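You operate a simulated robot arm through the tools that you are given. There is no shell and no other tool.

Carry out the task below with a simulated robot arm. There is one attempt and no reset: what you move stays moved.

TASK
Crank the turn plate half round, then fit the mould with the teal wrap, grey filter and white tag.
Fine: the mould on the turn plate; wrap down to the foot, filter in the pour cup, tag in the pocket; spare goods and other controls stay.

The check looks at the end state, three seconds after you hand in, the way a careful person would. Anything else that was tipped, shoved, dropped, spilled or broken makes it a failure.

THE ROBOT
A 7-joint arm with a two-finger parallel gripper, fixed in place. Base frame: the origin is at the foot of the arm, x ahead of it, y to its left, z up; the work surface is at about z = 800. Readings come in mm, rad, newtons and seconds.
Its first joint turns from -2.897 to 2.897 rad. Payload 4.4 kg.
Tool frame: the origin (TCP) lies between the finger pads and is the grasp point; the fingertips stand 23 mm ahead of it; z points along the fingers, y is the line along which they close. The gripper opens to 94 mm. The fingers are 38 mm wide and 10 mm thick; the gripper's body (54 by 96 mm) begins 39 mm behind the TCP.
Orientation is told as [roll, pitch, yaw] about the base's x, y, z axes, in that order, counted from this pose: with the fingers straight down and closing along the base's y, the tool's x points along the base's -x, its y along +y and its z along -z.

THE INTERFACE
- The arm moves only by the tool step_arm. Its arguments are lists of equal length, an entry for each row: "jaw": the opening, from 0 (shut) to 1 (fully open); "linear": the shift along the base's x, y, z in mm, a list of three; "delta_rot": the turn, a rotation vector about the base's x, y, z in rad, a list of three. In form: {"jaw": [jaw, ...], "linear": [[x, y, z], ...], "delta_rot": [[wx, wy, wz], ...]}. A call has 1 to 20 rows; each row shifts and turns the commanded pose from where the row before left it. Rows are played at 5 a second. More than 50 mm and 0.15 rad between two rows, or a gripper value outside its range, and nothing of the call is played. A pose out of reach is approached as far as the arm can. The call stops where the force on the tool passes 40 N (or 10 N more than at its start, if that is more) or the arm is blocked; 0.2 s more then pass. Each finger travels about 72 mm/s and halts on what it meets, pressing with about 40 N; the grip force reading is that of the motor and also rises with nothing between the fingers. The clock runs only during rows and for 0.2 s after the last one: add rows that do not move to give the fingers time. It gives the time, the measured TCP pose, the force on the tool (base axes), the opening and the grip force at its end, in the units of the frame above (readings bear some noise), with the torque about the TCP (base axes, N m) and any sound that the robot's microphone picked up.
- Cameras (640 x 400 px; columns grow to the right, rows downward): "scene" is fixed at [50.9, 499.5, 1523]; the picture's right is [-0.09, -1.00, 0.00], its down [-0.89, 0.08, -0.45] and it looks along [0.45, -0.04, -0.89] (base axes); focal length 214 px, centre (320, 200). "wrist" rides on the gripper at [86, 16, -75] in the tool frame; the picture's right is [-0.18, 0.98, 0.00], its down [-0.58, -0.11, -0.81] and it looks along [-0.79, -0.15, 0.59] (tool axes); focal length 243 px, centre (320, 200). There is no depth. A picture from a camera that has moved, and an enlarged one, comes with that camera's place and axes in the base frame and with its lens.
- snapshot(camera): a new picture of that camera. It takes no simulated time.
- enlarge(camera, box): a new picture of the part [left, top, right, bottom] of that camera's present view, enlarged. It takes no simulated time.
- finish_job(): hands the job in; it is judged then, once.

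Places have to be worked out from the pictures, the camera data and where the tool is seen. Open the gripper and draw the arm clear of the work before you hand the job in, unless the task says otherwise.

The tools are called after "Request:" as name(argument=value, ...) on one line, values as JSON. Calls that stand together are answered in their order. step_arm: Moves the arm, as the interface text tells. Its arguments: {"type":"object","properties":{"jaw":{"type":"array"},"linear":{"type":"array"},"delta_rot":{"type":"array"}},"required":["jaw","linear","delta_rot"]} The other tools are called the same way: snapshot (camera) takes a picture; enlarge (camera, box) takes an enlarged picture of a part of a camera's view; finish_job () hands the job in.

At the start:

```text
clock: 0.0
ee_pos: [789.9, 50.0, 1401.6]
ee_rot: [0.0, 0.002, -0.002]
ft_force: [0.1, -0.2, 0.1]
moment: [-0.04, -0.02, -0.04]
finger_gap: 94.1
grip_force: 0.1
```

scene: 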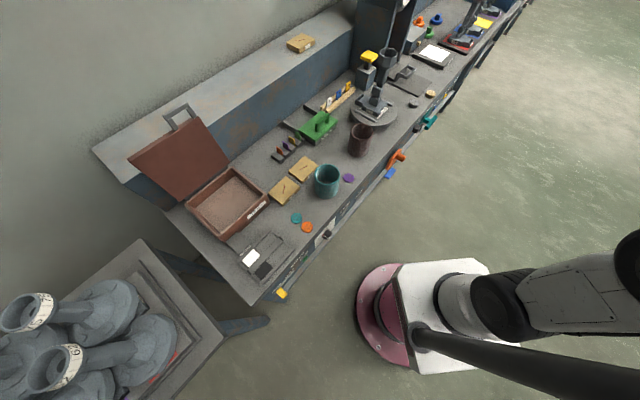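
wrist: 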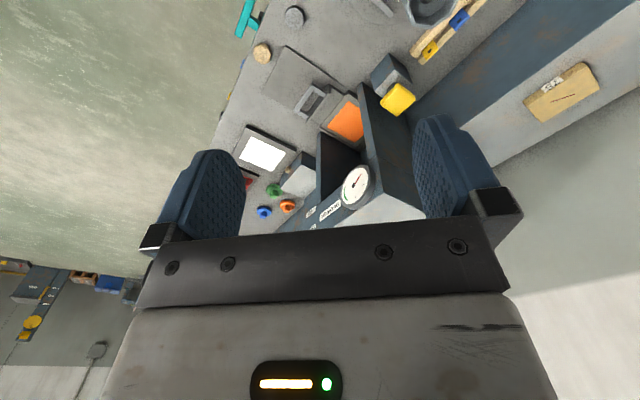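

I start by looking closely at the bench in the scene camera to identify the parts.

Request:
enlarge(camera="scene", box=[260, 40, 460, 165])

Request:
enlarge(camera="scene", box=[180, 130, 420, 280])

Request:
enlarge(camera="scene", box=[360, 0, 520, 100])

```text
3.20 times, centred on (360, 102) of scene
camera zoom: at [50.9, 499.5, 1523.0], right [-0.09, -1.0, 0.0], down [-0.89, 0.08, -0.45], along [0.45, -0.04, -0.89], focal length 686 px, centre (192, 512)
```

zoom: 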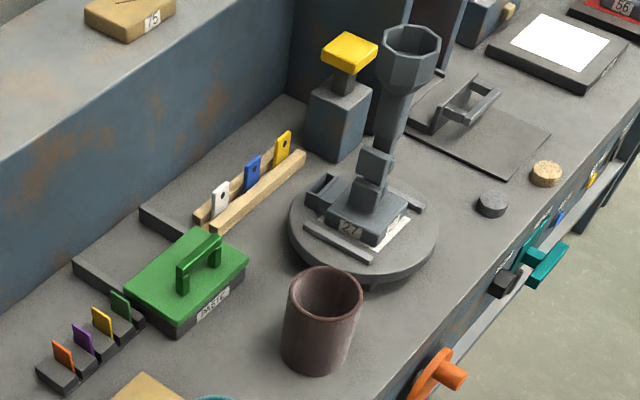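

```text
2.67 times, centred on (300, 205) of scene
camera zoom: at [50.9, 499.5, 1523.0], right [-0.09, -1.0, 0.0], down [-0.89, 0.08, -0.45], along [0.45, -0.04, -0.89], focal length 572 px, centre (373, 187)
```

zoom: 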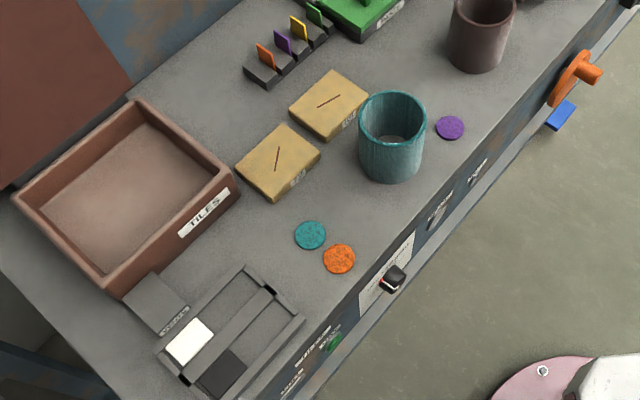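

```text
4.00 times, centred on (440, 50) of scene
camera zoom: at [50.9, 499.5, 1523.0], right [-0.09, -1.0, 0.0], down [-0.89, 0.08, -0.45], along [0.45, -0.04, -0.89], focal length 858 px, centre (-160, 800)
```

zoom: 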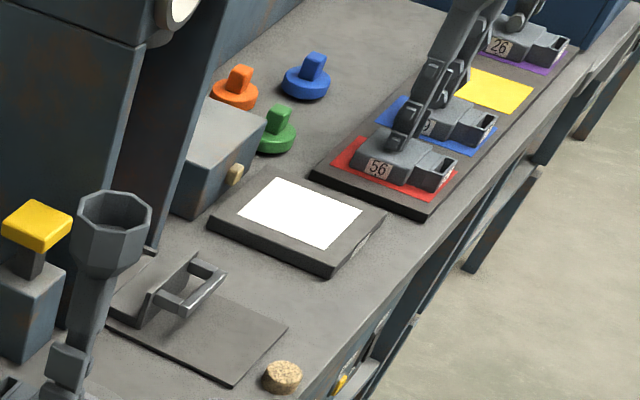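

The bench runs diagonally (roughly from (94,667) to (1029,-218) along its front edge); turn plate with mould 27 seems near (837,179). I bring the wrist camera in front of the bench to see the plate and the front controls.

Request:
step_arm(jaw=[1, 1, 1, 1, 1, 1, 1, 1, 1, 1], linear=[[-14, -7, -38], [-14, -7, -38], [-14, -7, -38], [-14, -7, -38], [-14, -7, -38], [-14, -7, -38], [-14, -7, -38], [-14, -7, -38], [-14, -7, -38], [-14, -7, -38]], delta_rot=[[0, 0, 0.1], [0, 0, 0.1], [0, 0, 0.1], [0, 0, 0.1], [0, 0, 0.1], [0, 0, 0.1], [0, 0, 0.1], [0, 0, 0.1], [0, 0, 0.1], [0, 0, 0.1]])

Request:
snapshot(camera="wrist")

Request:
snapshot(camera="scene")

```text
clock: 2.2
ee_pos: [652.3, -19.1, 1017.2]
ee_rot: [-0.001, 0.001, 1.001]
ft_force: [0.6, 0.0, -0.3]
moment: [0.01, -0.01, 0.01]
finger_gap: 94.1
grip_force: 0.1
```

```text
taken
camera wrist: at [591.7, -83.4, 1093.1], right [-0.73, 0.69, 0.0], down [0.4, 0.43, 0.81], along [0.55, 0.59, -0.59], focal length 243 px, centre (320, 200)
```

wrist: 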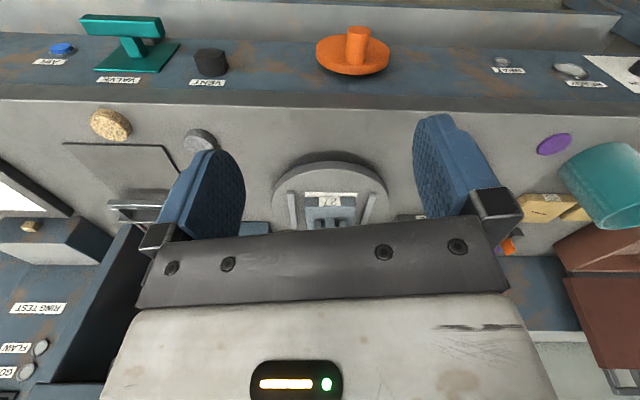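

```text
taken
```

scene: 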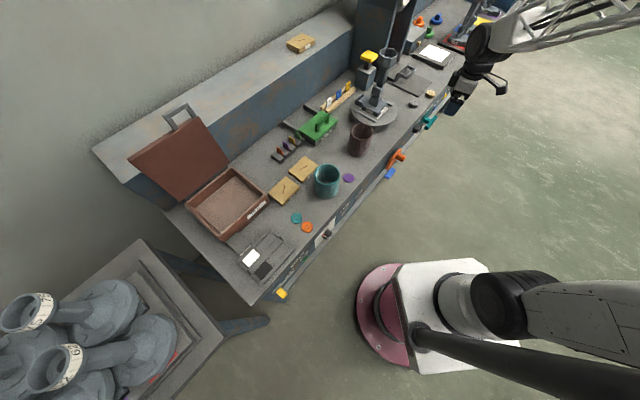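

The front face shows an orange crank straight in front of the turn plate, a teal VALVE handle and a VENT knob. I enlarge to read the labels and see the shape of the crank.

Request:
enlarge(camera="wrist", box=[20, 0, 260, 150])

Request:
enlarge(camera="wrist", box=[260, 0, 460, 125])

Request:
enlarge(camera="wrist", box=[440, 20, 640, 145])

Request:
enlarge(camera="wrist", box=[230, 120, 430, 245])

```text
2.67 times, centred on (140, 75) of wrist
camera zoom: at [591.7, -83.4, 1093.1], right [-0.73, 0.69, 0.0], down [0.4, 0.43, 0.81], along [0.55, 0.59, -0.59], focal length 647 px, centre (800, 533)
```

zoom: 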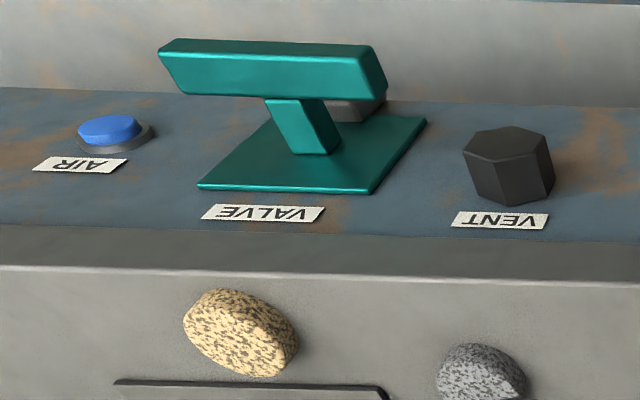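

```text
3.20 times, centred on (360, 62) of wrist
camera zoom: at [591.7, -83.4, 1093.1], right [-0.73, 0.69, 0.0], down [0.4, 0.43, 0.81], along [0.55, 0.59, -0.59], focal length 776 px, centre (192, 640)
```

zoom: 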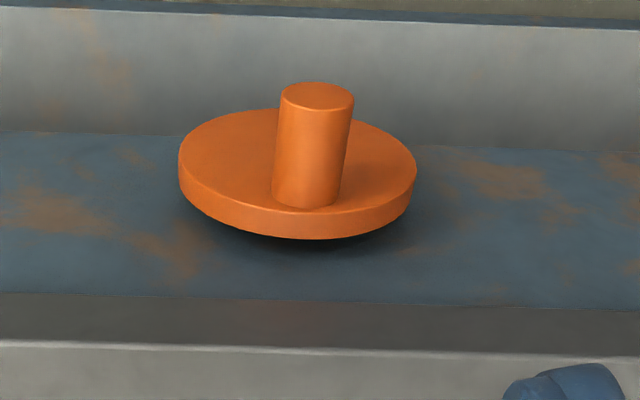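

```text
3.20 times, centred on (540, 82) of wrist
camera zoom: at [591.7, -83.4, 1093.1], right [-0.73, 0.69, 0.0], down [0.4, 0.43, 0.81], along [0.55, 0.59, -0.59], focal length 776 px, centre (-384, 576)
```

zoom: 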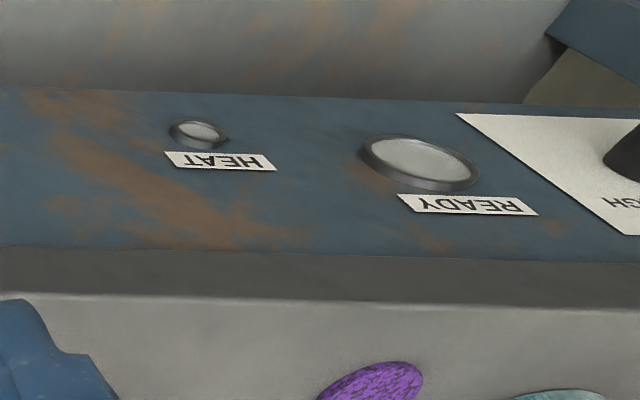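

```text
3.20 times, centred on (330, 182) of wrist
camera zoom: at [591.7, -83.4, 1093.1], right [-0.73, 0.69, 0.0], down [0.4, 0.43, 0.81], along [0.55, 0.59, -0.59], focal length 776 px, centre (288, 256)
```

zoom: 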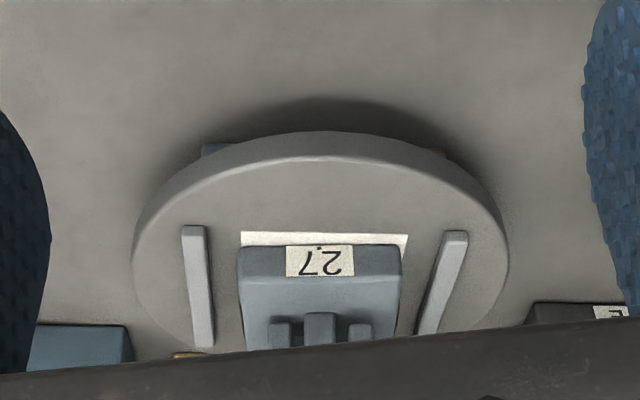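

The orange crank is a disc with an off-centre peg on the front face, around (672,80,660), unlabelled and right below the turn plate. I back off and lower the camera to see it more head-on.

Request:
step_arm(jaw=[1, 1, 1, 1, 1, 1], linear=[[-20, -8, -38], [-20, -8, -38], [-20, -8, -38], [-20, -8, -38], [-20, -8, -38], [-20, -8, -38]], delta_rot=[[0, 0, 0], [0, 0, 0], [0, 0, 0], [0, 0, 0], [0, 0, 0], [0, 0, 0]])

Request:
snapshot(camera="wrist")

```text
clock: 3.6
ee_pos: [532.8, -69.1, 794.2]
ee_rot: [0.001, 0.0, 1.001]
ft_force: [0.8, 0.9, 0.0]
moment: [0.03, 0.04, -0.01]
finger_gap: 93.9
grip_force: 0.0
```

```text
taken
camera wrist: at [471.3, -132.5, 868.0], right [-0.73, 0.69, 0.0], down [0.41, 0.43, 0.81], along [0.55, 0.59, -0.59], focal length 243 px, centre (320, 200)
```

wrist: 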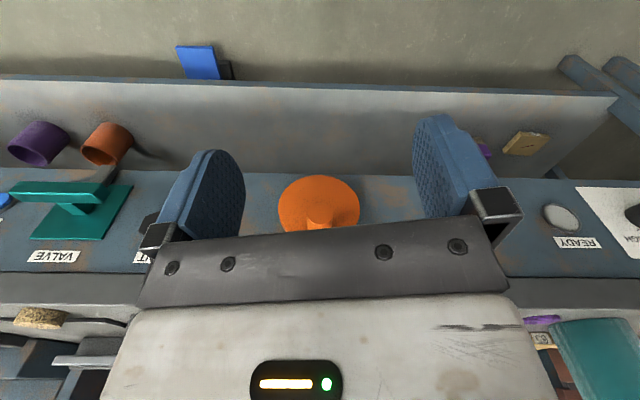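

The crank is partly hidden by the gripper; I enlarge it here and in the scene view to locate the peg relative to the disc.

Request:
enlarge(camera="wrist", box=[250, 150, 410, 250])

Request:
enlarge(camera="scene", box=[350, 130, 430, 180])

Request:
enlarge(camera="scene", box=[330, 40, 450, 135])

```text
4.00 times, centred on (330, 200) of wrist
camera zoom: at [471.3, -132.5, 868.0], right [-0.73, 0.69, 0.0], down [0.41, 0.43, 0.81], along [0.55, 0.59, -0.59], focal length 970 px, centre (280, 200)
```

zoom: 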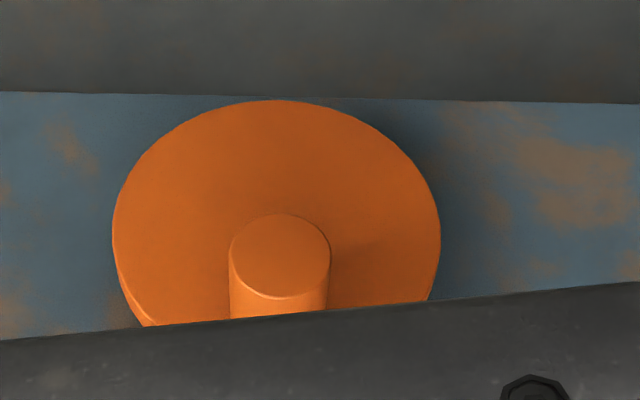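

```text
8.00 times, centred on (390, 155) of scene
camera zoom: at [50.9, 499.5, 1523.0], right [-0.09, -1.0, 0.0], down [-0.89, 0.08, -0.45], along [0.45, -0.04, -0.89], focal length 1716 px, centre (-240, 560)
```

zoom: 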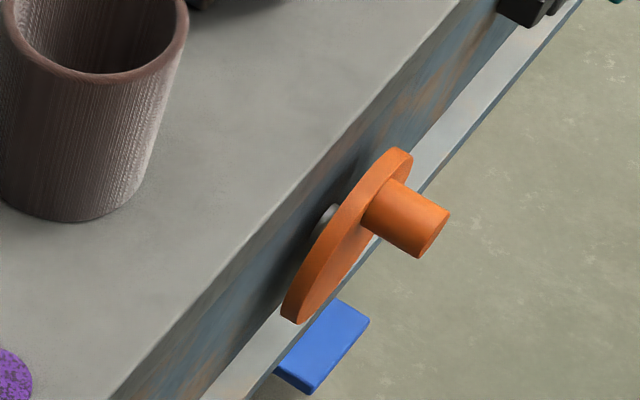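

```text
4.21 times, centred on (390, 88) of scene
camera zoom: at [50.9, 499.5, 1523.0], right [-0.09, -1.0, 0.0], down [-0.89, 0.08, -0.45], along [0.45, -0.04, -0.89], focal length 903 px, centre (25, 674)
```

zoom: 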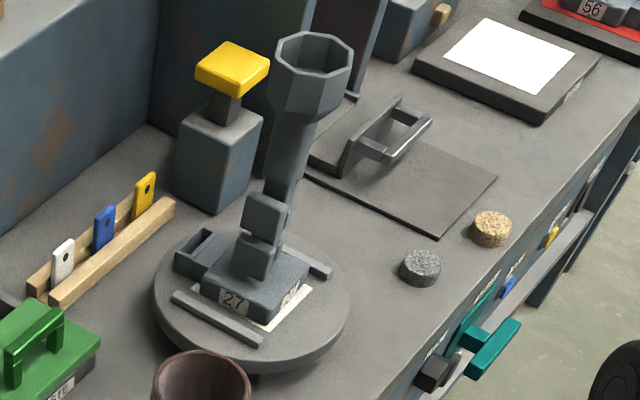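

Triangulating: the peg tip is at about (639.5,47.8,710), peg Ø30 mm and ~36 mm long, at 12 o'clock of a disc centred near z≈677; the bench runs at -45° and the front edge is at x+y≈775. I turn the tool horizontal, pointing at the panel, in free space in front of the crank.

Request:
step_arm(jaw=[1, 1, 1, 1, 1, 1, 1, 1, 1, 1, 1, 1, 1], linear=[[0, 0, 0], [0, 0, 0], [4, 5, -7.5], [4, 5, -7.5], [4, 5, -7.5], [4, 5, -7.5], [4, 5, -7.5], [4, 5, -7.5], [4, 5, -7.5], [4, 5, -7.5], [4, 5, -7.5], [4, 5, -7.5], [4, 5, -7.5]], delta_rot=[[0, 0, -0.1075], [0, 0, -0.1075], [0.101, -0.101, 0], [0.101, -0.101, 0], [0.101, -0.101, 0], [0.101, -0.101, 0], [0.101, -0.101, 0], [0.101, -0.101, 0], [0.101, -0.101, 0], [0.101, -0.101, 0], [0.101, -0.101, 0], [0.101, -0.101, 0], [0.101, -0.101, 0]])

Request:
snapshot(camera="wrist")

Request:
snapshot(camera="scene")

```text
clock: 6.4
ee_pos: [574.6, -13.5, 709.0]
ee_rot: [-2.975, -1.569, -2.524]
ft_force: [-0.1, 0.6, 0.3]
moment: [0.02, 0.02, 0.02]
finger_gap: 93.9
grip_force: 0.0
```

```text
taken
camera wrist: at [509.9, -53.7, 622.6], right [-0.69, 0.7, 0.18], down [-0.5, -0.65, 0.58], along [0.52, 0.31, 0.79], focal length 243 px, centre (320, 200)
```

wrist: 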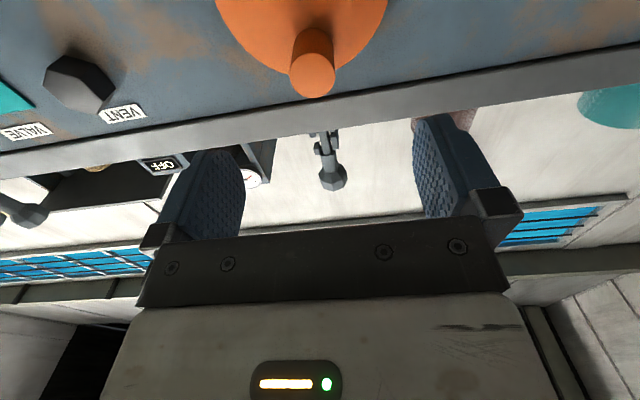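

```text
taken
```

scene: 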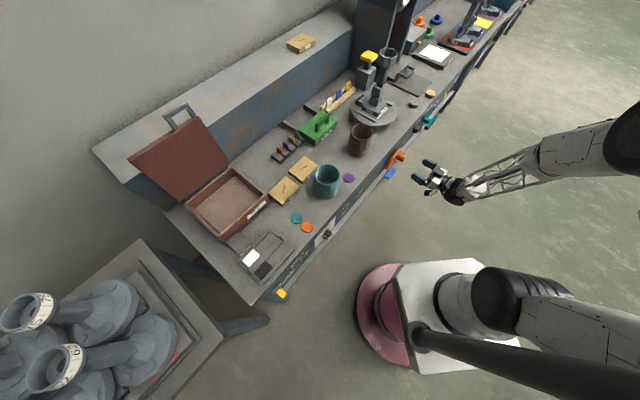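

The tool is horizontal and pointing at the crank. I enlarge the wrist view to check how the fingers line up with the peg.

Request:
enlarge(camera="wrist", box=[200, 0, 440, 150])

Request:
enlarge(camera="scene", box=[360, 120, 480, 220])

```text
2.67 times, centred on (320, 75) of wrist
camera zoom: at [509.9, -53.7, 622.6], right [-0.69, 0.7, 0.18], down [-0.5, -0.65, 0.58], along [0.52, 0.31, 0.79], focal length 647 px, centre (320, 533)
```

zoom: 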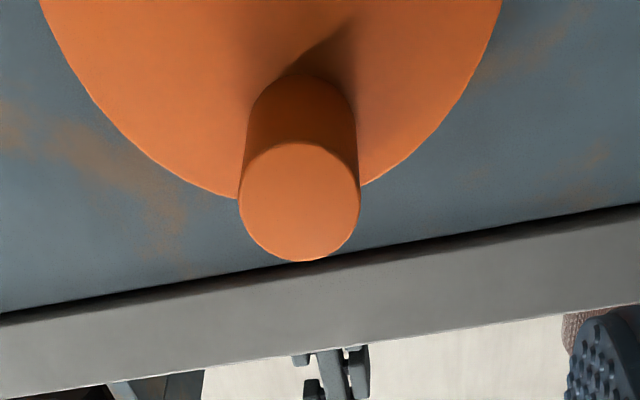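

```text
4.00 times, centred on (420, 170) of scene
camera zoom: at [50.9, 499.5, 1523.0], right [-0.09, -1.0, 0.0], down [-0.89, 0.08, -0.45], along [0.45, -0.04, -0.89], focal length 858 px, centre (-80, 320)
```

zoom: 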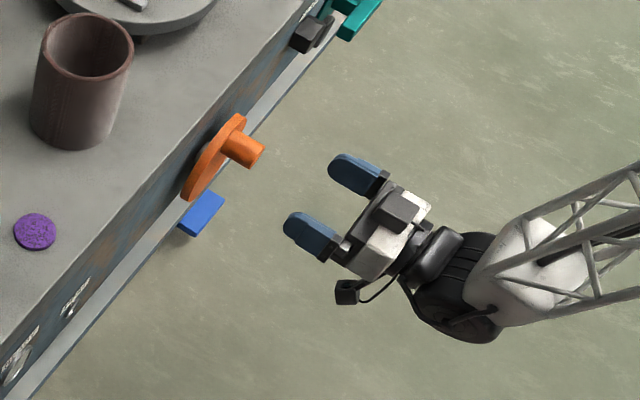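

The peg tip lies at s≈418.5 (along the bench), z≈706, so the tool is within a few mm of alignment. Before engaging I dry-run the roll about the peg's axis in free space to see whether the wrist has the range.

Request:
step_arm(jaw=[1, 1, 1, 1, 1, 1, 1, 1, 1, 1, 1], linear=[[0, 0, 0], [0, 0, 0], [0, 0, 0], [0, 0, 0], [0, 0, 0], [0, 0, 0], [0, 0, 0], [0, 0, 0], [0, 0, 0], [0, 0, 0], [0, 0, 0]], delta_rot=[[0.101, 0.101, 0], [0.101, 0.101, 0], [0.101, 0.101, 0], [0.101, 0.101, 0], [0.101, 0.101, 0], [0.101, 0.101, 0], [0.101, 0.101, 0], [0.101, 0.101, 0], [0.101, 0.101, 0], [0.101, 0.101, 0], [0.101, 0.101, 0]])

Request:
snapshot(camera="wrist")

```text
clock: 8.8
ee_pos: [573.9, -12.8, 710.4]
ee_rot: [1.571, 0.003, -0.787]
ft_force: [0.2, 0.3, -0.7]
moment: [-0.01, 0.03, -0.02]
finger_gap: 93.8
grip_force: 0.0
```

```text
taken
camera wrist: at [460.1, -4.0, 727.6], right [0.13, -0.13, 0.98], down [-0.16, -0.98, -0.11], along [0.98, -0.14, -0.15], focal length 243 px, centre (320, 200)
```

wrist: 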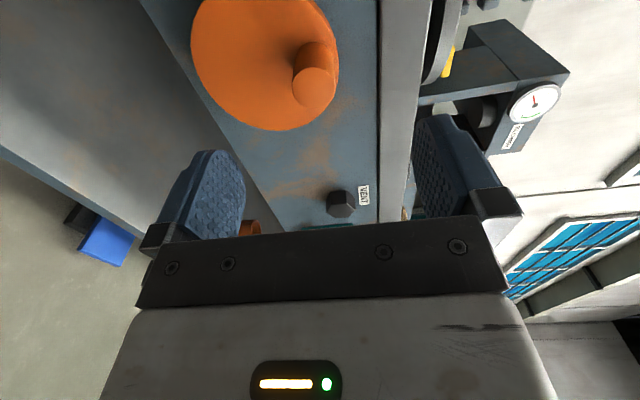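

The first 90° of roll works. I continue another 90° to see whether a full half-turn of roll is available.

Request:
step_arm(jaw=[1, 1, 1, 1, 1, 1, 1, 1, 1, 1, 1], linear=[[0, 0, 0], [0, 0, 0], [0, 0, 0], [0, 0, 0], [0, 0, 0], [0, 0, 0], [0, 0, 0], [0, 0, 0], [0, 0, 0], [0, 0, 0], [0, 0, 0]], delta_rot=[[0.101, 0.101, 0], [0.101, 0.101, 0], [0.101, 0.101, 0], [0.101, 0.101, 0], [0.101, 0.101, 0], [0.101, 0.101, 0], [0.101, 0.101, 0], [0.101, 0.101, 0], [0.101, 0.101, 0], [0.101, 0.101, 0], [0.101, 0.101, 0]])

Request:
snapshot(camera="wrist")

Request:
enlarge(camera="scene", box=[360, 120, 480, 220])

```text
clock: 11.2
ee_pos: [573.2, -13.5, 710.4]
ee_rot: [-1.258, 1.566, 2.667]
ft_force: [0.3, -0.9, -0.4]
moment: [-0.01, -0.04, -0.03]
finger_gap: 94.1
grip_force: 0.1
```

```text
taken
camera wrist: at [532.5, -77.1, 796.7], right [0.69, -0.69, -0.19], down [-0.65, -0.49, -0.58], along [0.31, 0.53, -0.79], focal length 243 px, centre (320, 200)
```

wrist: 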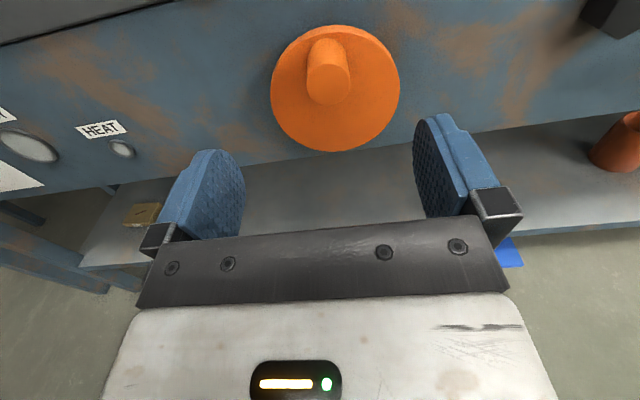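

```text
4.00 times, centred on (420, 170) of scene
camera zoom: at [50.9, 499.5, 1523.0], right [-0.09, -1.0, 0.0], down [-0.89, 0.08, -0.45], along [0.45, -0.04, -0.89], focal length 858 px, centre (-80, 320)
```

zoom: 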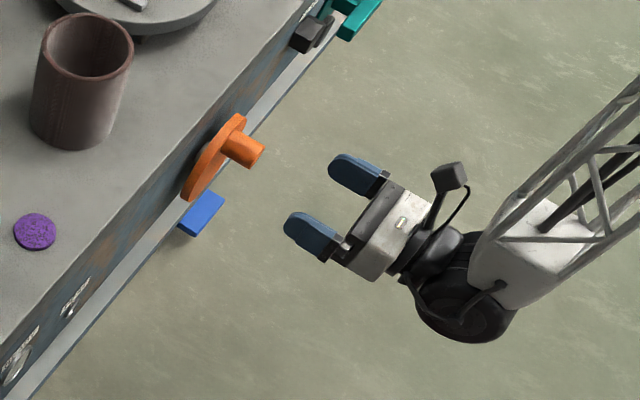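

The full half-turn of roll is available, and the camera-above view is upright. I enlarge the crank to measure disc centre and peg position.

Request:
enlarge(camera="wrist", box=[240, 10, 432, 130])

Request:
enlarge(camera="wrist", box=[240, 40, 432, 160])

```text
3.33 times, centred on (336, 70) of wrist
camera zoom: at [532.5, -77.1, 796.7], right [0.69, -0.69, -0.19], down [-0.65, -0.49, -0.58], along [0.31, 0.53, -0.79], focal length 809 px, centre (267, 633)
```

zoom: 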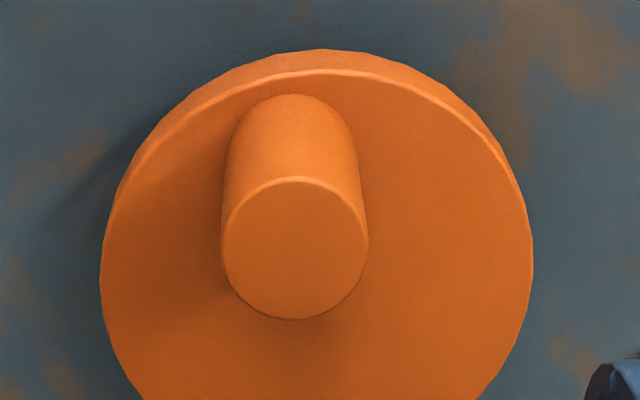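

```text
3.33 times, centred on (336, 100) of wrist
camera zoom: at [532.5, -77.1, 796.7], right [0.69, -0.69, -0.19], down [-0.65, -0.49, -0.58], along [0.31, 0.53, -0.79], focal length 809 px, centre (267, 533)
```

zoom: 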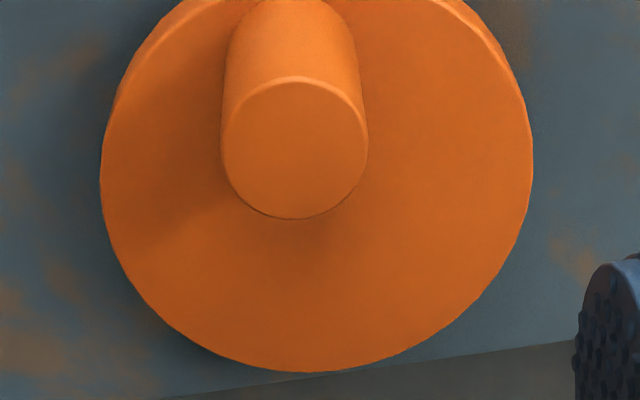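

Disc centre is near (s 420, z 677), peg radius ~34 mm, disc face near n≈525 and peg tip n≈490. I move in around the peg with open jaws, fingertips stopping ~7 mm short of the disc.

Request:
step_arm(jaw=[1, 1, 1, 1, 1, 1], linear=[[2.9, -2.9, -2.4], [14, 14, 0], [14, 14, 0], [14, 14, 0], [14, 14, 0], [14, 14, 0]], delta_rot=[[0, 0, 0], [0, 0, 0], [0, 0, 0], [0, 0, 0], [0, 0, 0], [0, 0, 0]])

Request:
snapshot(camera="wrist")

Request:
enlarge(camera="scene", box=[360, 110, 480, 210])

```text
clock: 12.6
ee_pos: [646.8, 53.2, 707.0]
ee_rot: [-1.179, 1.566, 2.749]
ft_force: [-0.1, 0.8, 0.7]
moment: [0.0, -0.01, -0.01]
finger_gap: 93.9
grip_force: 0.1
```

```text
taken
camera wrist: at [605.0, -10.1, 794.7], right [0.69, -0.69, -0.19], down [-0.65, -0.49, -0.58], along [0.31, 0.52, -0.79], focal length 243 px, centre (320, 200)
```

wrist: 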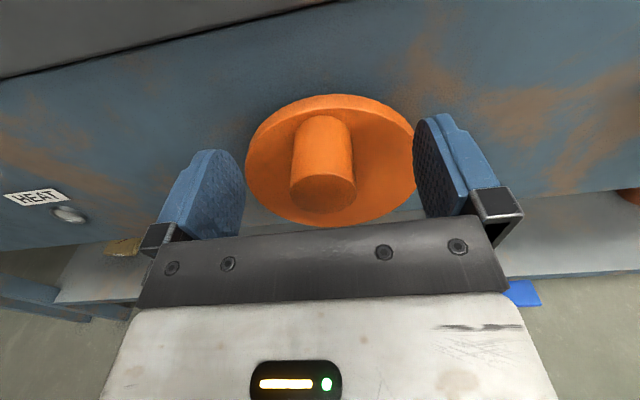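

```text
4.00 times, centred on (420, 160) of scene
camera zoom: at [50.9, 499.5, 1523.0], right [-0.09, -1.0, 0.0], down [-0.89, 0.08, -0.45], along [0.45, -0.04, -0.89], focal length 858 px, centre (-80, 360)
```

zoom: 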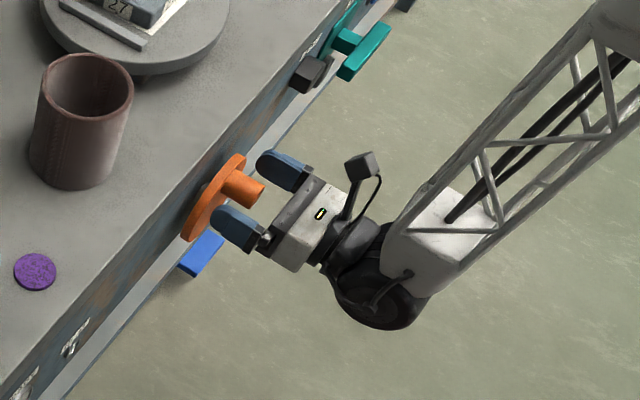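

The peg sits centred between the fingers. I close the jaws to just above the peg's diameter (about 33 mm) without squeezing.

Request:
step_arm(jaw=[0.6, 0.45, 0.36, 0.36, 0.36], linear=[[0, 0, 0], [0, 0, 0], [0, 0, 0], [0, 0, 0], [0, 0, 0]], delta_rot=[[0, 0, 0], [0, 0, 0], [0, 0, 0], [0, 0, 0], [0, 0, 0]])

Request:
snapshot(camera="wrist")

Request:
enlarge(camera="scene", box=[360, 110, 480, 210])

```text
clock: 13.8
ee_pos: [645.4, 54.2, 708.0]
ee_rot: [-1.158, 1.568, 2.768]
ft_force: [0.2, -0.4, 0.6]
moment: [-0.01, 0.04, 0.0]
finger_gap: 34.1
grip_force: 0.2
```

```text
taken
camera wrist: at [604.9, -10.2, 794.8], right [0.69, -0.69, -0.19], down [-0.65, -0.49, -0.58], along [0.31, 0.52, -0.79], focal length 243 px, centre (320, 200)
```

wrist: 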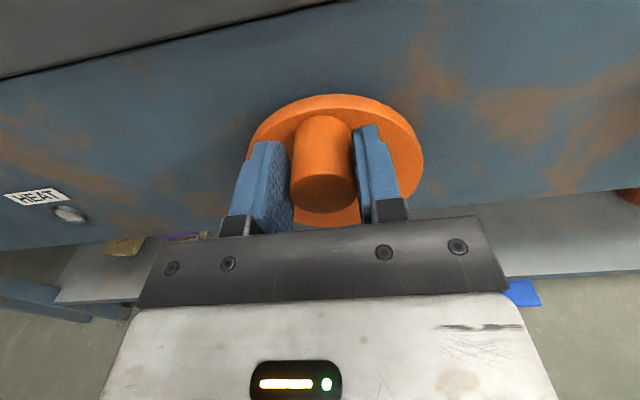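

```text
4.00 times, centred on (420, 160) of scene
camera zoom: at [50.9, 499.5, 1523.0], right [-0.09, -1.0, 0.0], down [-0.89, 0.08, -0.45], along [0.45, -0.04, -0.89], focal length 858 px, centre (-80, 360)
```

zoom: 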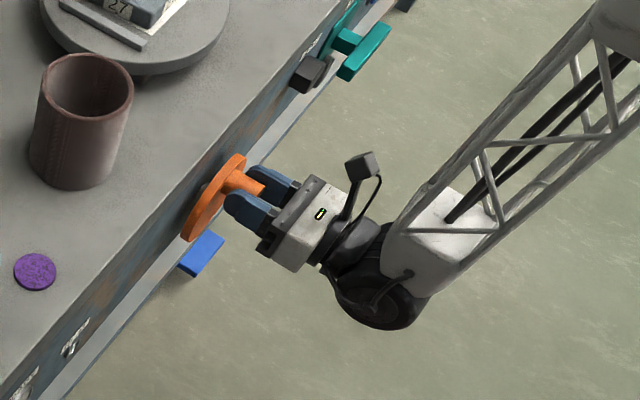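

The jaws now straddle the peg without load. I crank the first 45° counter-clockwise (towards the HEAT side), turning the tool along with the peg, and then check how far the plate turned.

Request:
step_arm(jaw=[0.36, 0.36, 0.36, 0.36, 0.36, 0.36, 0.36], linear=[[-3.14, 3.14, -0.29], [-3.08, 3.08, -0.87], [-2.98, 2.98, -1.43], [-2.82, 2.82, -1.97], [-2.62, 2.62, -2.47], [-2.36, 2.36, -2.93], [0, 0, 0]], delta_rot=[[-0.0926, -0.0926, 0], [-0.0926, -0.0926, 0], [-0.0926, -0.0926, 0], [-0.0926, -0.0926, 0], [-0.0926, -0.0926, 0], [-0.0926, -0.0926, 0], [0, 0, 0]])

Request:
snapshot(camera="wrist")

Request:
enlarge(camera="scene", box=[330, 40, 450, 135])

Request:
enlarge(camera="scene", box=[360, 110, 480, 210])

```text
clock: 14.6
ee_pos: [641.3, 60.7, 709.3]
ee_rot: [1.579, 1.201, -0.783]
ft_force: [16.5, -22.0, 7.0]
moment: [-0.08, 0.06, -0.06]
finger_gap: 46.1
grip_force: 13.5
stopped in row 4: the force on the tool passed its limit at 52 N (the readings are from after the stop); the commanded pose is now the measured one
```

```text
taken
camera wrist: at [577.1, 20.1, 795.3], right [0.69, -0.7, 0.18], down [-0.49, -0.64, -0.58], along [0.53, 0.31, -0.79], focal length 243 px, centre (320, 200)
```

wrist: 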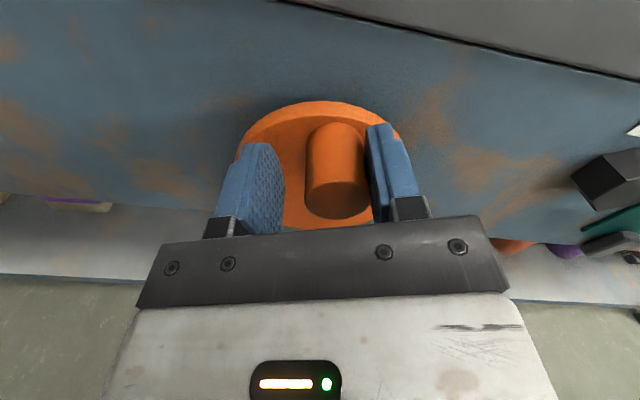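

```text
4.21 times, centred on (390, 88) of scene
camera zoom: at [50.9, 499.5, 1523.0], right [-0.09, -1.0, 0.0], down [-0.89, 0.08, -0.45], along [0.45, -0.04, -0.89], focal length 903 px, centre (25, 674)
```

zoom: 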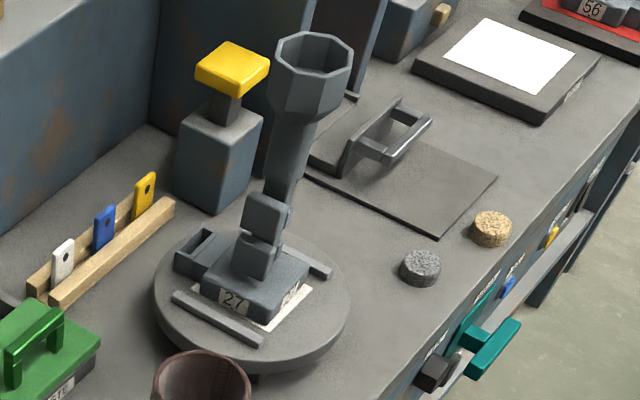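

```text
4.00 times, centred on (420, 160) of scene
camera zoom: at [50.9, 499.5, 1523.0], right [-0.09, -1.0, 0.0], down [-0.89, 0.08, -0.45], along [0.45, -0.04, -0.89], focal length 858 px, centre (-80, 360)
```

zoom: 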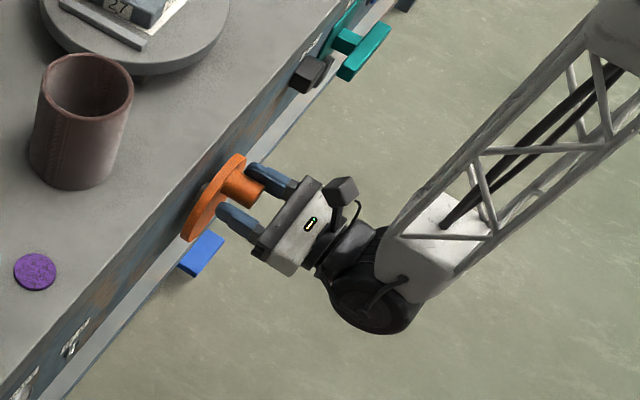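

Counter-clockwise is blocked (52 N, and neither crank nor plate moved), so I undo that and try clockwise by a small amount.

Request:
step_arm(jaw=[0.4, 0.4, 0.36, 0.36], linear=[[2.12, -2.12, -0.4], [2.12, -2.12, -0.4], [2.12, -2.12, -0.4], [0, 0, 0]], delta_rot=[[0.0865, 0.0865, 0], [0.0865, 0.0865, 0], [0.0865, 0.0865, 0], [0, 0, 0]])

Request:
snapshot(camera="wrist")

```text
clock: 15.6
ee_pos: [645.8, 56.7, 707.0]
ee_rot: [-0.774, 1.568, -3.133]
ft_force: [7.6, -5.0, -1.9]
moment: [0.02, 0.04, 0.05]
finger_gap: 38.2
grip_force: 4.6
```

```text
taken
camera wrist: at [604.6, -7.1, 792.8], right [0.69, -0.7, -0.19], down [-0.65, -0.49, -0.58], along [0.31, 0.52, -0.79], focal length 243 px, centre (320, 200)
```

wrist: 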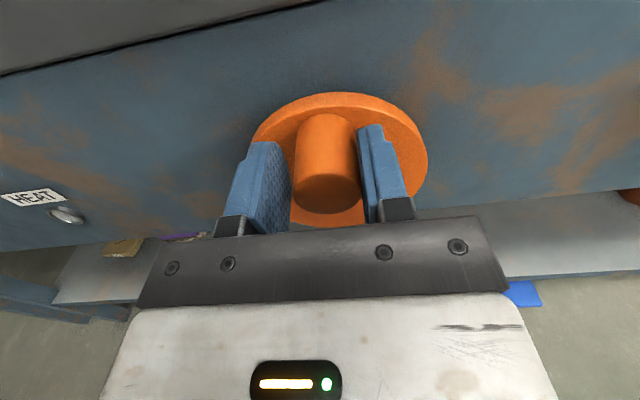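

The peg still leans lightly on the right finger, putting its axis at s≈420.5. I centre on it and then push clockwise about 20° as a test.

Request:
step_arm(jaw=[0.36, 0.36, 0.36, 0.36, 0.36, 0.36], linear=[[2.7, -2.7, 0.5], [0, 0, 0], [3.14, -3.14, -0.29], [3.08, -3.08, -0.87], [2.98, -2.98, -1.43], [0, 0, 0]], delta_rot=[[0, 0, 0], [0, 0, 0], [0.0926, 0.0926, 0], [0.0926, 0.0926, 0], [0.0926, 0.0926, 0], [0, 0, 0]])

Request:
snapshot(camera="wrist")

Request:
enlarge(camera="scene", box=[330, 40, 450, 135])

```text
clock: 17.0
ee_pos: [657.7, 44.6, 703.4]
ee_rot: [-1.566, 1.176, 2.356]
ft_force: [-1.6, 0.6, 2.2]
moment: [0.02, -0.03, 0.06]
finger_gap: 35.1
grip_force: 1.2
```

```text
taken
camera wrist: at [638.7, -41.7, 778.4], right [0.59, -0.59, -0.55], down [-0.8, -0.34, -0.49], along [0.11, 0.73, -0.68], focal length 243 px, centre (320, 200)
```

wrist: 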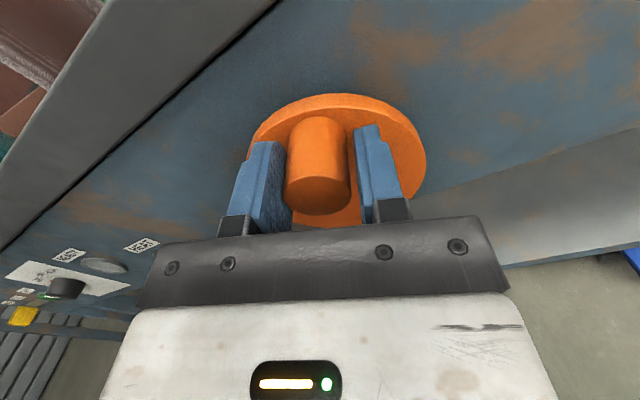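

```text
4.21 times, centred on (390, 88) of scene
camera zoom: at [50.9, 499.5, 1523.0], right [-0.09, -1.0, 0.0], down [-0.89, 0.08, -0.45], along [0.45, -0.04, -0.89], focal length 903 px, centre (25, 674)
```

zoom: 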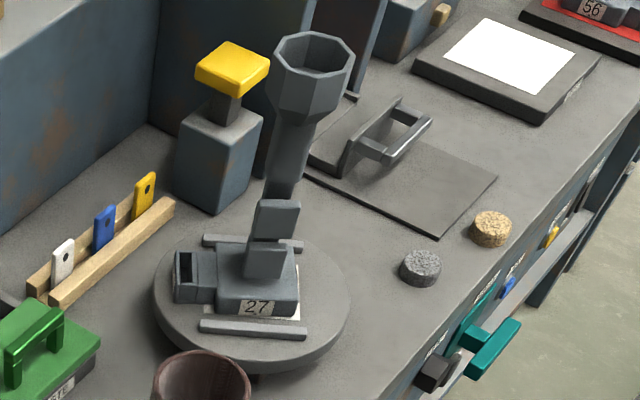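

Clockwise works and drives the plate (about 32° of plate for ~18° of crank, so geared up somewhat). The mould rides along steadily; I continue clockwise slowly by another 40°.

Request:
step_arm(jaw=[0.36, 0.36, 0.36, 0.36, 0.36, 0.36, 0.36, 0.36, 0.36], linear=[[1.9, -1.9, -1.25], [1.82, -1.82, -1.48], [1.72, -1.72, -1.71], [1.61, -1.61, -1.9], [1.48, -1.48, -2.1], [1.34, -1.34, -2.27], [1.21, -1.21, -2.43], [1.05, -1.05, -2.57], [0, 0, 0]], delta_rot=[[0.0617, 0.0617, 0], [0.0617, 0.0617, 0], [0.0617, 0.0617, 0], [0.0617, 0.0617, 0], [0.0617, 0.0617, 0], [0.0617, 0.0617, 0], [0.0617, 0.0617, 0], [0.0617, 0.0617, 0], [0, 0, 0]])

Request:
snapshot(camera="wrist")

Request:
enlarge(camera="scene", box=[330, 40, 450, 135])

Request:
enlarge(camera="scene", box=[360, 110, 480, 210])

```text
clock: 19.0
ee_pos: [671.1, 33.1, 689.9]
ee_rot: [-1.569, 0.48, 2.356]
ft_force: [-0.6, -0.3, 4.6]
moment: [0.13, -0.07, 0.01]
finger_gap: 35.8
grip_force: 2.7
```

```text
taken
camera wrist: at [676.9, -78.7, 714.2], right [0.2, -0.21, -0.96], down [-0.97, -0.17, -0.17], along [-0.13, 0.96, -0.23], focal length 243 px, centre (320, 200)
```

wrist: 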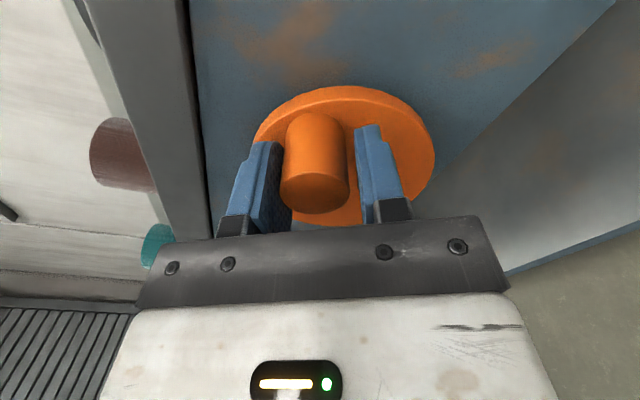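

```text
4.21 times, centred on (390, 88) of scene
camera zoom: at [50.9, 499.5, 1523.0], right [-0.09, -1.0, 0.0], down [-0.89, 0.08, -0.45], along [0.45, -0.04, -0.89], focal length 903 px, centre (25, 674)
```

zoom: 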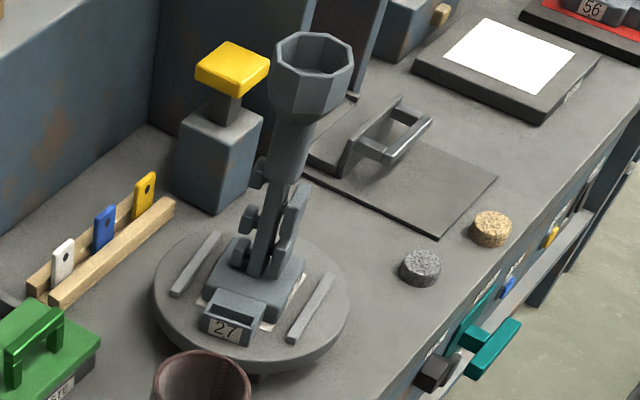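

```text
4.00 times, centred on (420, 160) of scene
camera zoom: at [50.9, 499.5, 1523.0], right [-0.09, -1.0, 0.0], down [-0.89, 0.08, -0.45], along [0.45, -0.04, -0.89], focal length 858 px, centre (-80, 360)
```

zoom: 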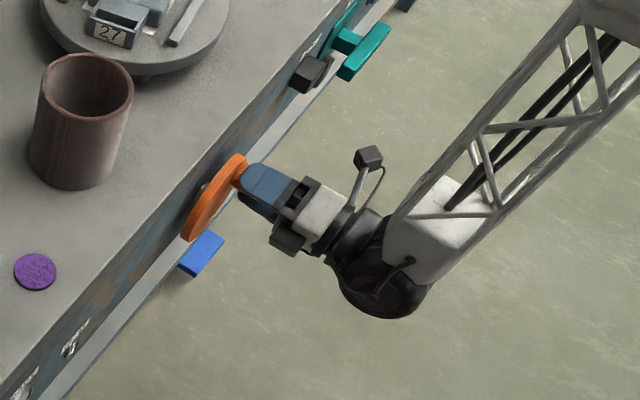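

The plate has now turned about 98° for ~57° of crank, and the mould rides fine. I continue another 30° of crank, slowly.

Request:
step_arm(jaw=[0.36, 0.36, 0.36, 0.36, 0.36, 0.36, 0.36], linear=[[0.88, -0.88, -2.69], [0.72, -0.72, -2.79], [0.54, -0.54, -2.86], [0.37, -0.37, -2.92], [0.18, -0.18, -2.96], [0, 0, -2.96], [0, 0, 0]], delta_rot=[[0.0617, 0.0617, 0], [0.0617, 0.0617, 0], [0.0617, 0.0617, 0], [0.0617, 0.0617, 0], [0.0617, 0.0617, 0], [0.0617, 0.0617, 0], [0, 0, 0]])

Request:
snapshot(camera="wrist")

Request:
enlarge(camera="scene", box=[330, 40, 450, 135])

```text
clock: 20.6
ee_pos: [672.9, 28.9, 669.5]
ee_rot: [-1.567, -0.044, 2.357]
ft_force: [0.7, -1.6, 3.7]
moment: [0.06, -0.05, -0.08]
finger_gap: 35.5
grip_force: 1.3
```

```text
taken
camera wrist: at [680.3, -83.2, 650.2], right [-0.16, 0.16, -0.97], down [-0.98, -0.16, 0.14], along [-0.14, 0.97, 0.18], focal length 243 px, centre (320, 200)
```

wrist: 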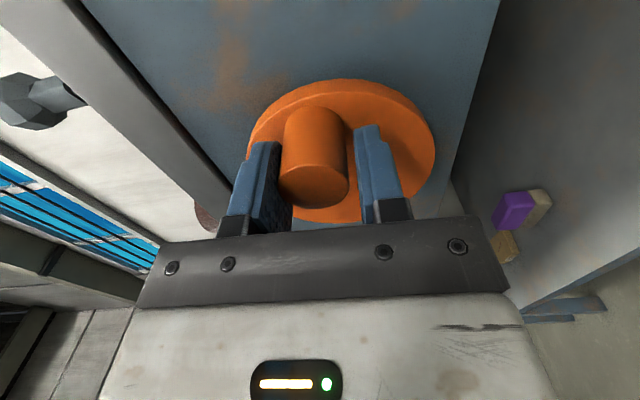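

```text
4.21 times, centred on (390, 88) of scene
camera zoom: at [50.9, 499.5, 1523.0], right [-0.09, -1.0, 0.0], down [-0.89, 0.08, -0.45], along [0.45, -0.04, -0.89], focal length 903 px, centre (25, 674)
```

zoom: 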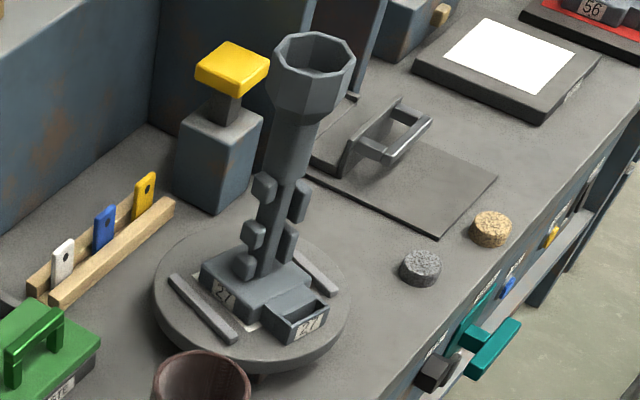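

Rails now measure about 162° of turn, so the gear is 2:1 and ~9° of crank remain. I add 5° more crank and check again.

Request:
step_arm(jaw=[0.36, 0.36, 0.36], linear=[[-0.1, 0.1, -1.5], [-0.1, 0.1, -1.48], [0, 0, 0]], delta_rot=[[0.0308, 0.0308, 0], [0.0308, 0.0308, 0], [0, 0, 0]])

Request:
enlarge(camera="scene", box=[340, 80, 420, 130])

```text
clock: 21.4
ee_pos: [671.9, 28.7, 666.9]
ee_rot: [-1.569, -0.134, 2.357]
ft_force: [2.3, -1.8, 4.6]
moment: [0.09, -0.03, -0.02]
finger_gap: 35.8
grip_force: 1.9
```

```text
8.00 times, centred on (380, 105) of scene
camera zoom: at [50.9, 499.5, 1523.0], right [-0.09, -1.0, 0.0], down [-0.89, 0.08, -0.45], along [0.45, -0.04, -0.89], focal length 1716 px, centre (-160, 960)
```

zoom: 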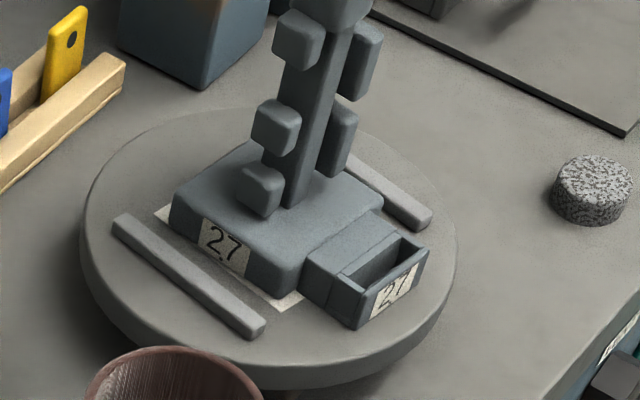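

The rails read about 213° against a target of 225°. I add another ~5° of crank.

Request:
step_arm(jaw=[0.36, 0.36, 0.36], linear=[[-0.18, 0.18, -1.5], [-0.18, 0.18, -1.45], [0, 0, 0]], delta_rot=[[0.0308, 0.0308, 0], [0.0308, 0.0308, 0], [0, 0, 0]])

Request:
enlarge(camera="scene", box=[340, 80, 420, 130])

```text
clock: 22.2
ee_pos: [671.6, 28.2, 664.1]
ee_rot: [-1.57, -0.218, 2.355]
ft_force: [2.1, -2.1, 3.6]
moment: [0.12, -0.04, -0.06]
finger_gap: 36.0
grip_force: 2.1
```

```text
8.00 times, centred on (380, 105) of scene
camera zoom: at [50.9, 499.5, 1523.0], right [-0.09, -1.0, 0.0], down [-0.89, 0.08, -0.45], along [0.45, -0.04, -0.89], focal length 1716 px, centre (-160, 960)
```

zoom: 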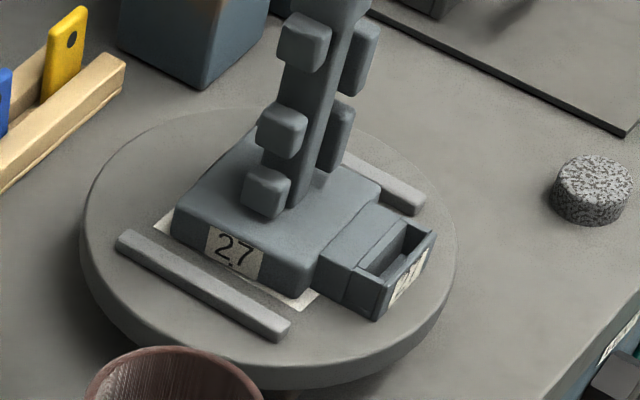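

The rails now read ~223°, about 2° short. I nudge ~1° more on the crank.

Request:
step_arm(jaw=[0.36, 0.36], linear=[[-0.1, 0.1, -0.8], [0, 0, 0]], delta_rot=[[0.0124, 0.0124, 0], [0, 0, 0]])

Request:
enlarge(camera="scene", box=[340, 80, 420, 130])

Request:
snapshot(camera="wrist")

```text
clock: 22.8
ee_pos: [672.1, 28.3, 664.0]
ee_rot: [-1.568, -0.236, 2.356]
ft_force: [1.0, -0.4, 2.1]
moment: [0.05, -0.06, 0.01]
finger_gap: 34.9
grip_force: 1.3
```

```text
8.00 times, centred on (380, 105) of scene
camera zoom: at [50.9, 499.5, 1523.0], right [-0.09, -1.0, 0.0], down [-0.89, 0.08, -0.45], along [0.45, -0.04, -0.89], focal length 1716 px, centre (-160, 960)
```

zoom: 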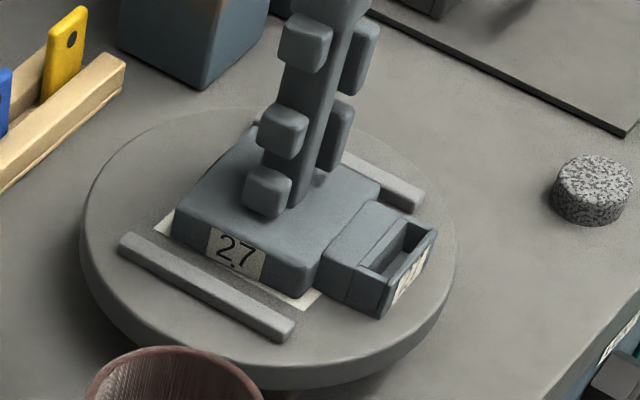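

```text
taken
camera wrist: at [675.9, -80.3, 628.9], right [-0.29, 0.29, -0.91], down [-0.95, -0.19, 0.24], along [-0.1, 0.94, 0.33], focal length 243 px, centre (320, 200)
```

wrist: 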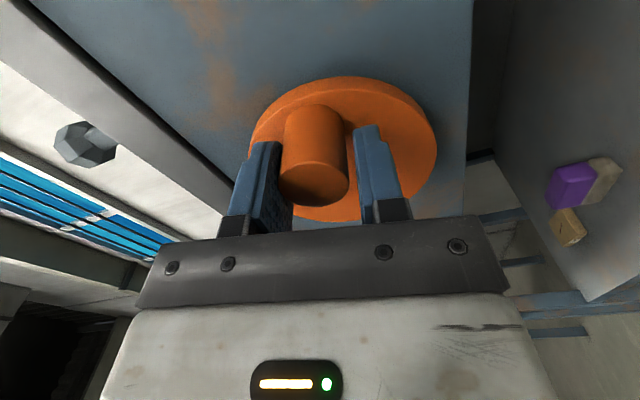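

The plate now reads ~224°, matching the bench-aligned edges (~224.5° in the same measure), so the half turn is done. I open the jaws, withdraw straight back, and roll the tool back to camera-above.

Request:
step_arm(jaw=[0.5, 0.7, 0.7, 0.7, 0.7, 0.7, 0.7], linear=[[0, 0, 0], [0, 0, 0], [-10, -10, 0], [-20, -20, 0], [-25, -25, 0], [-25, -25, 0], [0, 0, 0]], delta_rot=[[0, 0, 0], [0, 0, 0], [0, 0, 0], [0, 0, 0], [0, 0, 0], [0, 0, 0], [0, 0, 0]])

Request:
enlarge(camera="scene", box=[340, 80, 420, 130])

Request:
enlarge(camera="scene", box=[340, 110, 460, 185])

```text
clock: 24.4
ee_pos: [594.5, -51.9, 666.6]
ee_rot: [-1.569, -0.236, 2.357]
ft_force: [0.1, 0.6, -0.9]
moment: [0.01, 0.0, 0.0]
finger_gap: 65.8
grip_force: 0.1
```

```text
8.00 times, centred on (380, 105) of scene
camera zoom: at [50.9, 499.5, 1523.0], right [-0.09, -1.0, 0.0], down [-0.89, 0.08, -0.45], along [0.45, -0.04, -0.89], focal length 1716 px, centre (-160, 960)
```

zoom: 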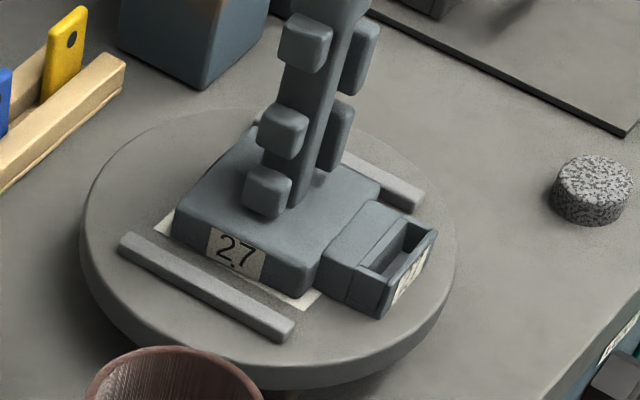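

```text
5.33 times, centred on (400, 148) of scene
camera zoom: at [50.9, 499.5, 1523.0], right [-0.09, -1.0, 0.0], down [-0.89, 0.08, -0.45], along [0.45, -0.04, -0.89], focal length 1144 px, centre (-107, 480)
```

zoom: 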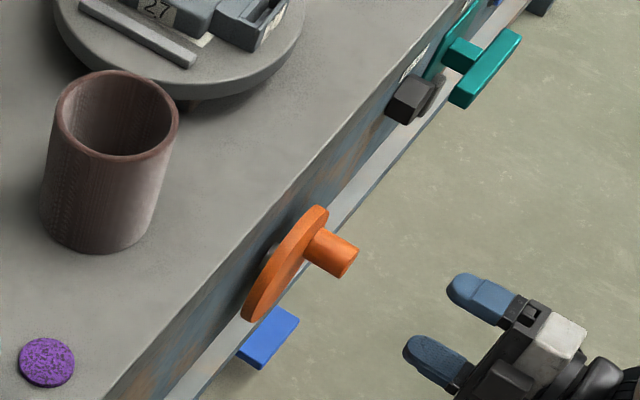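

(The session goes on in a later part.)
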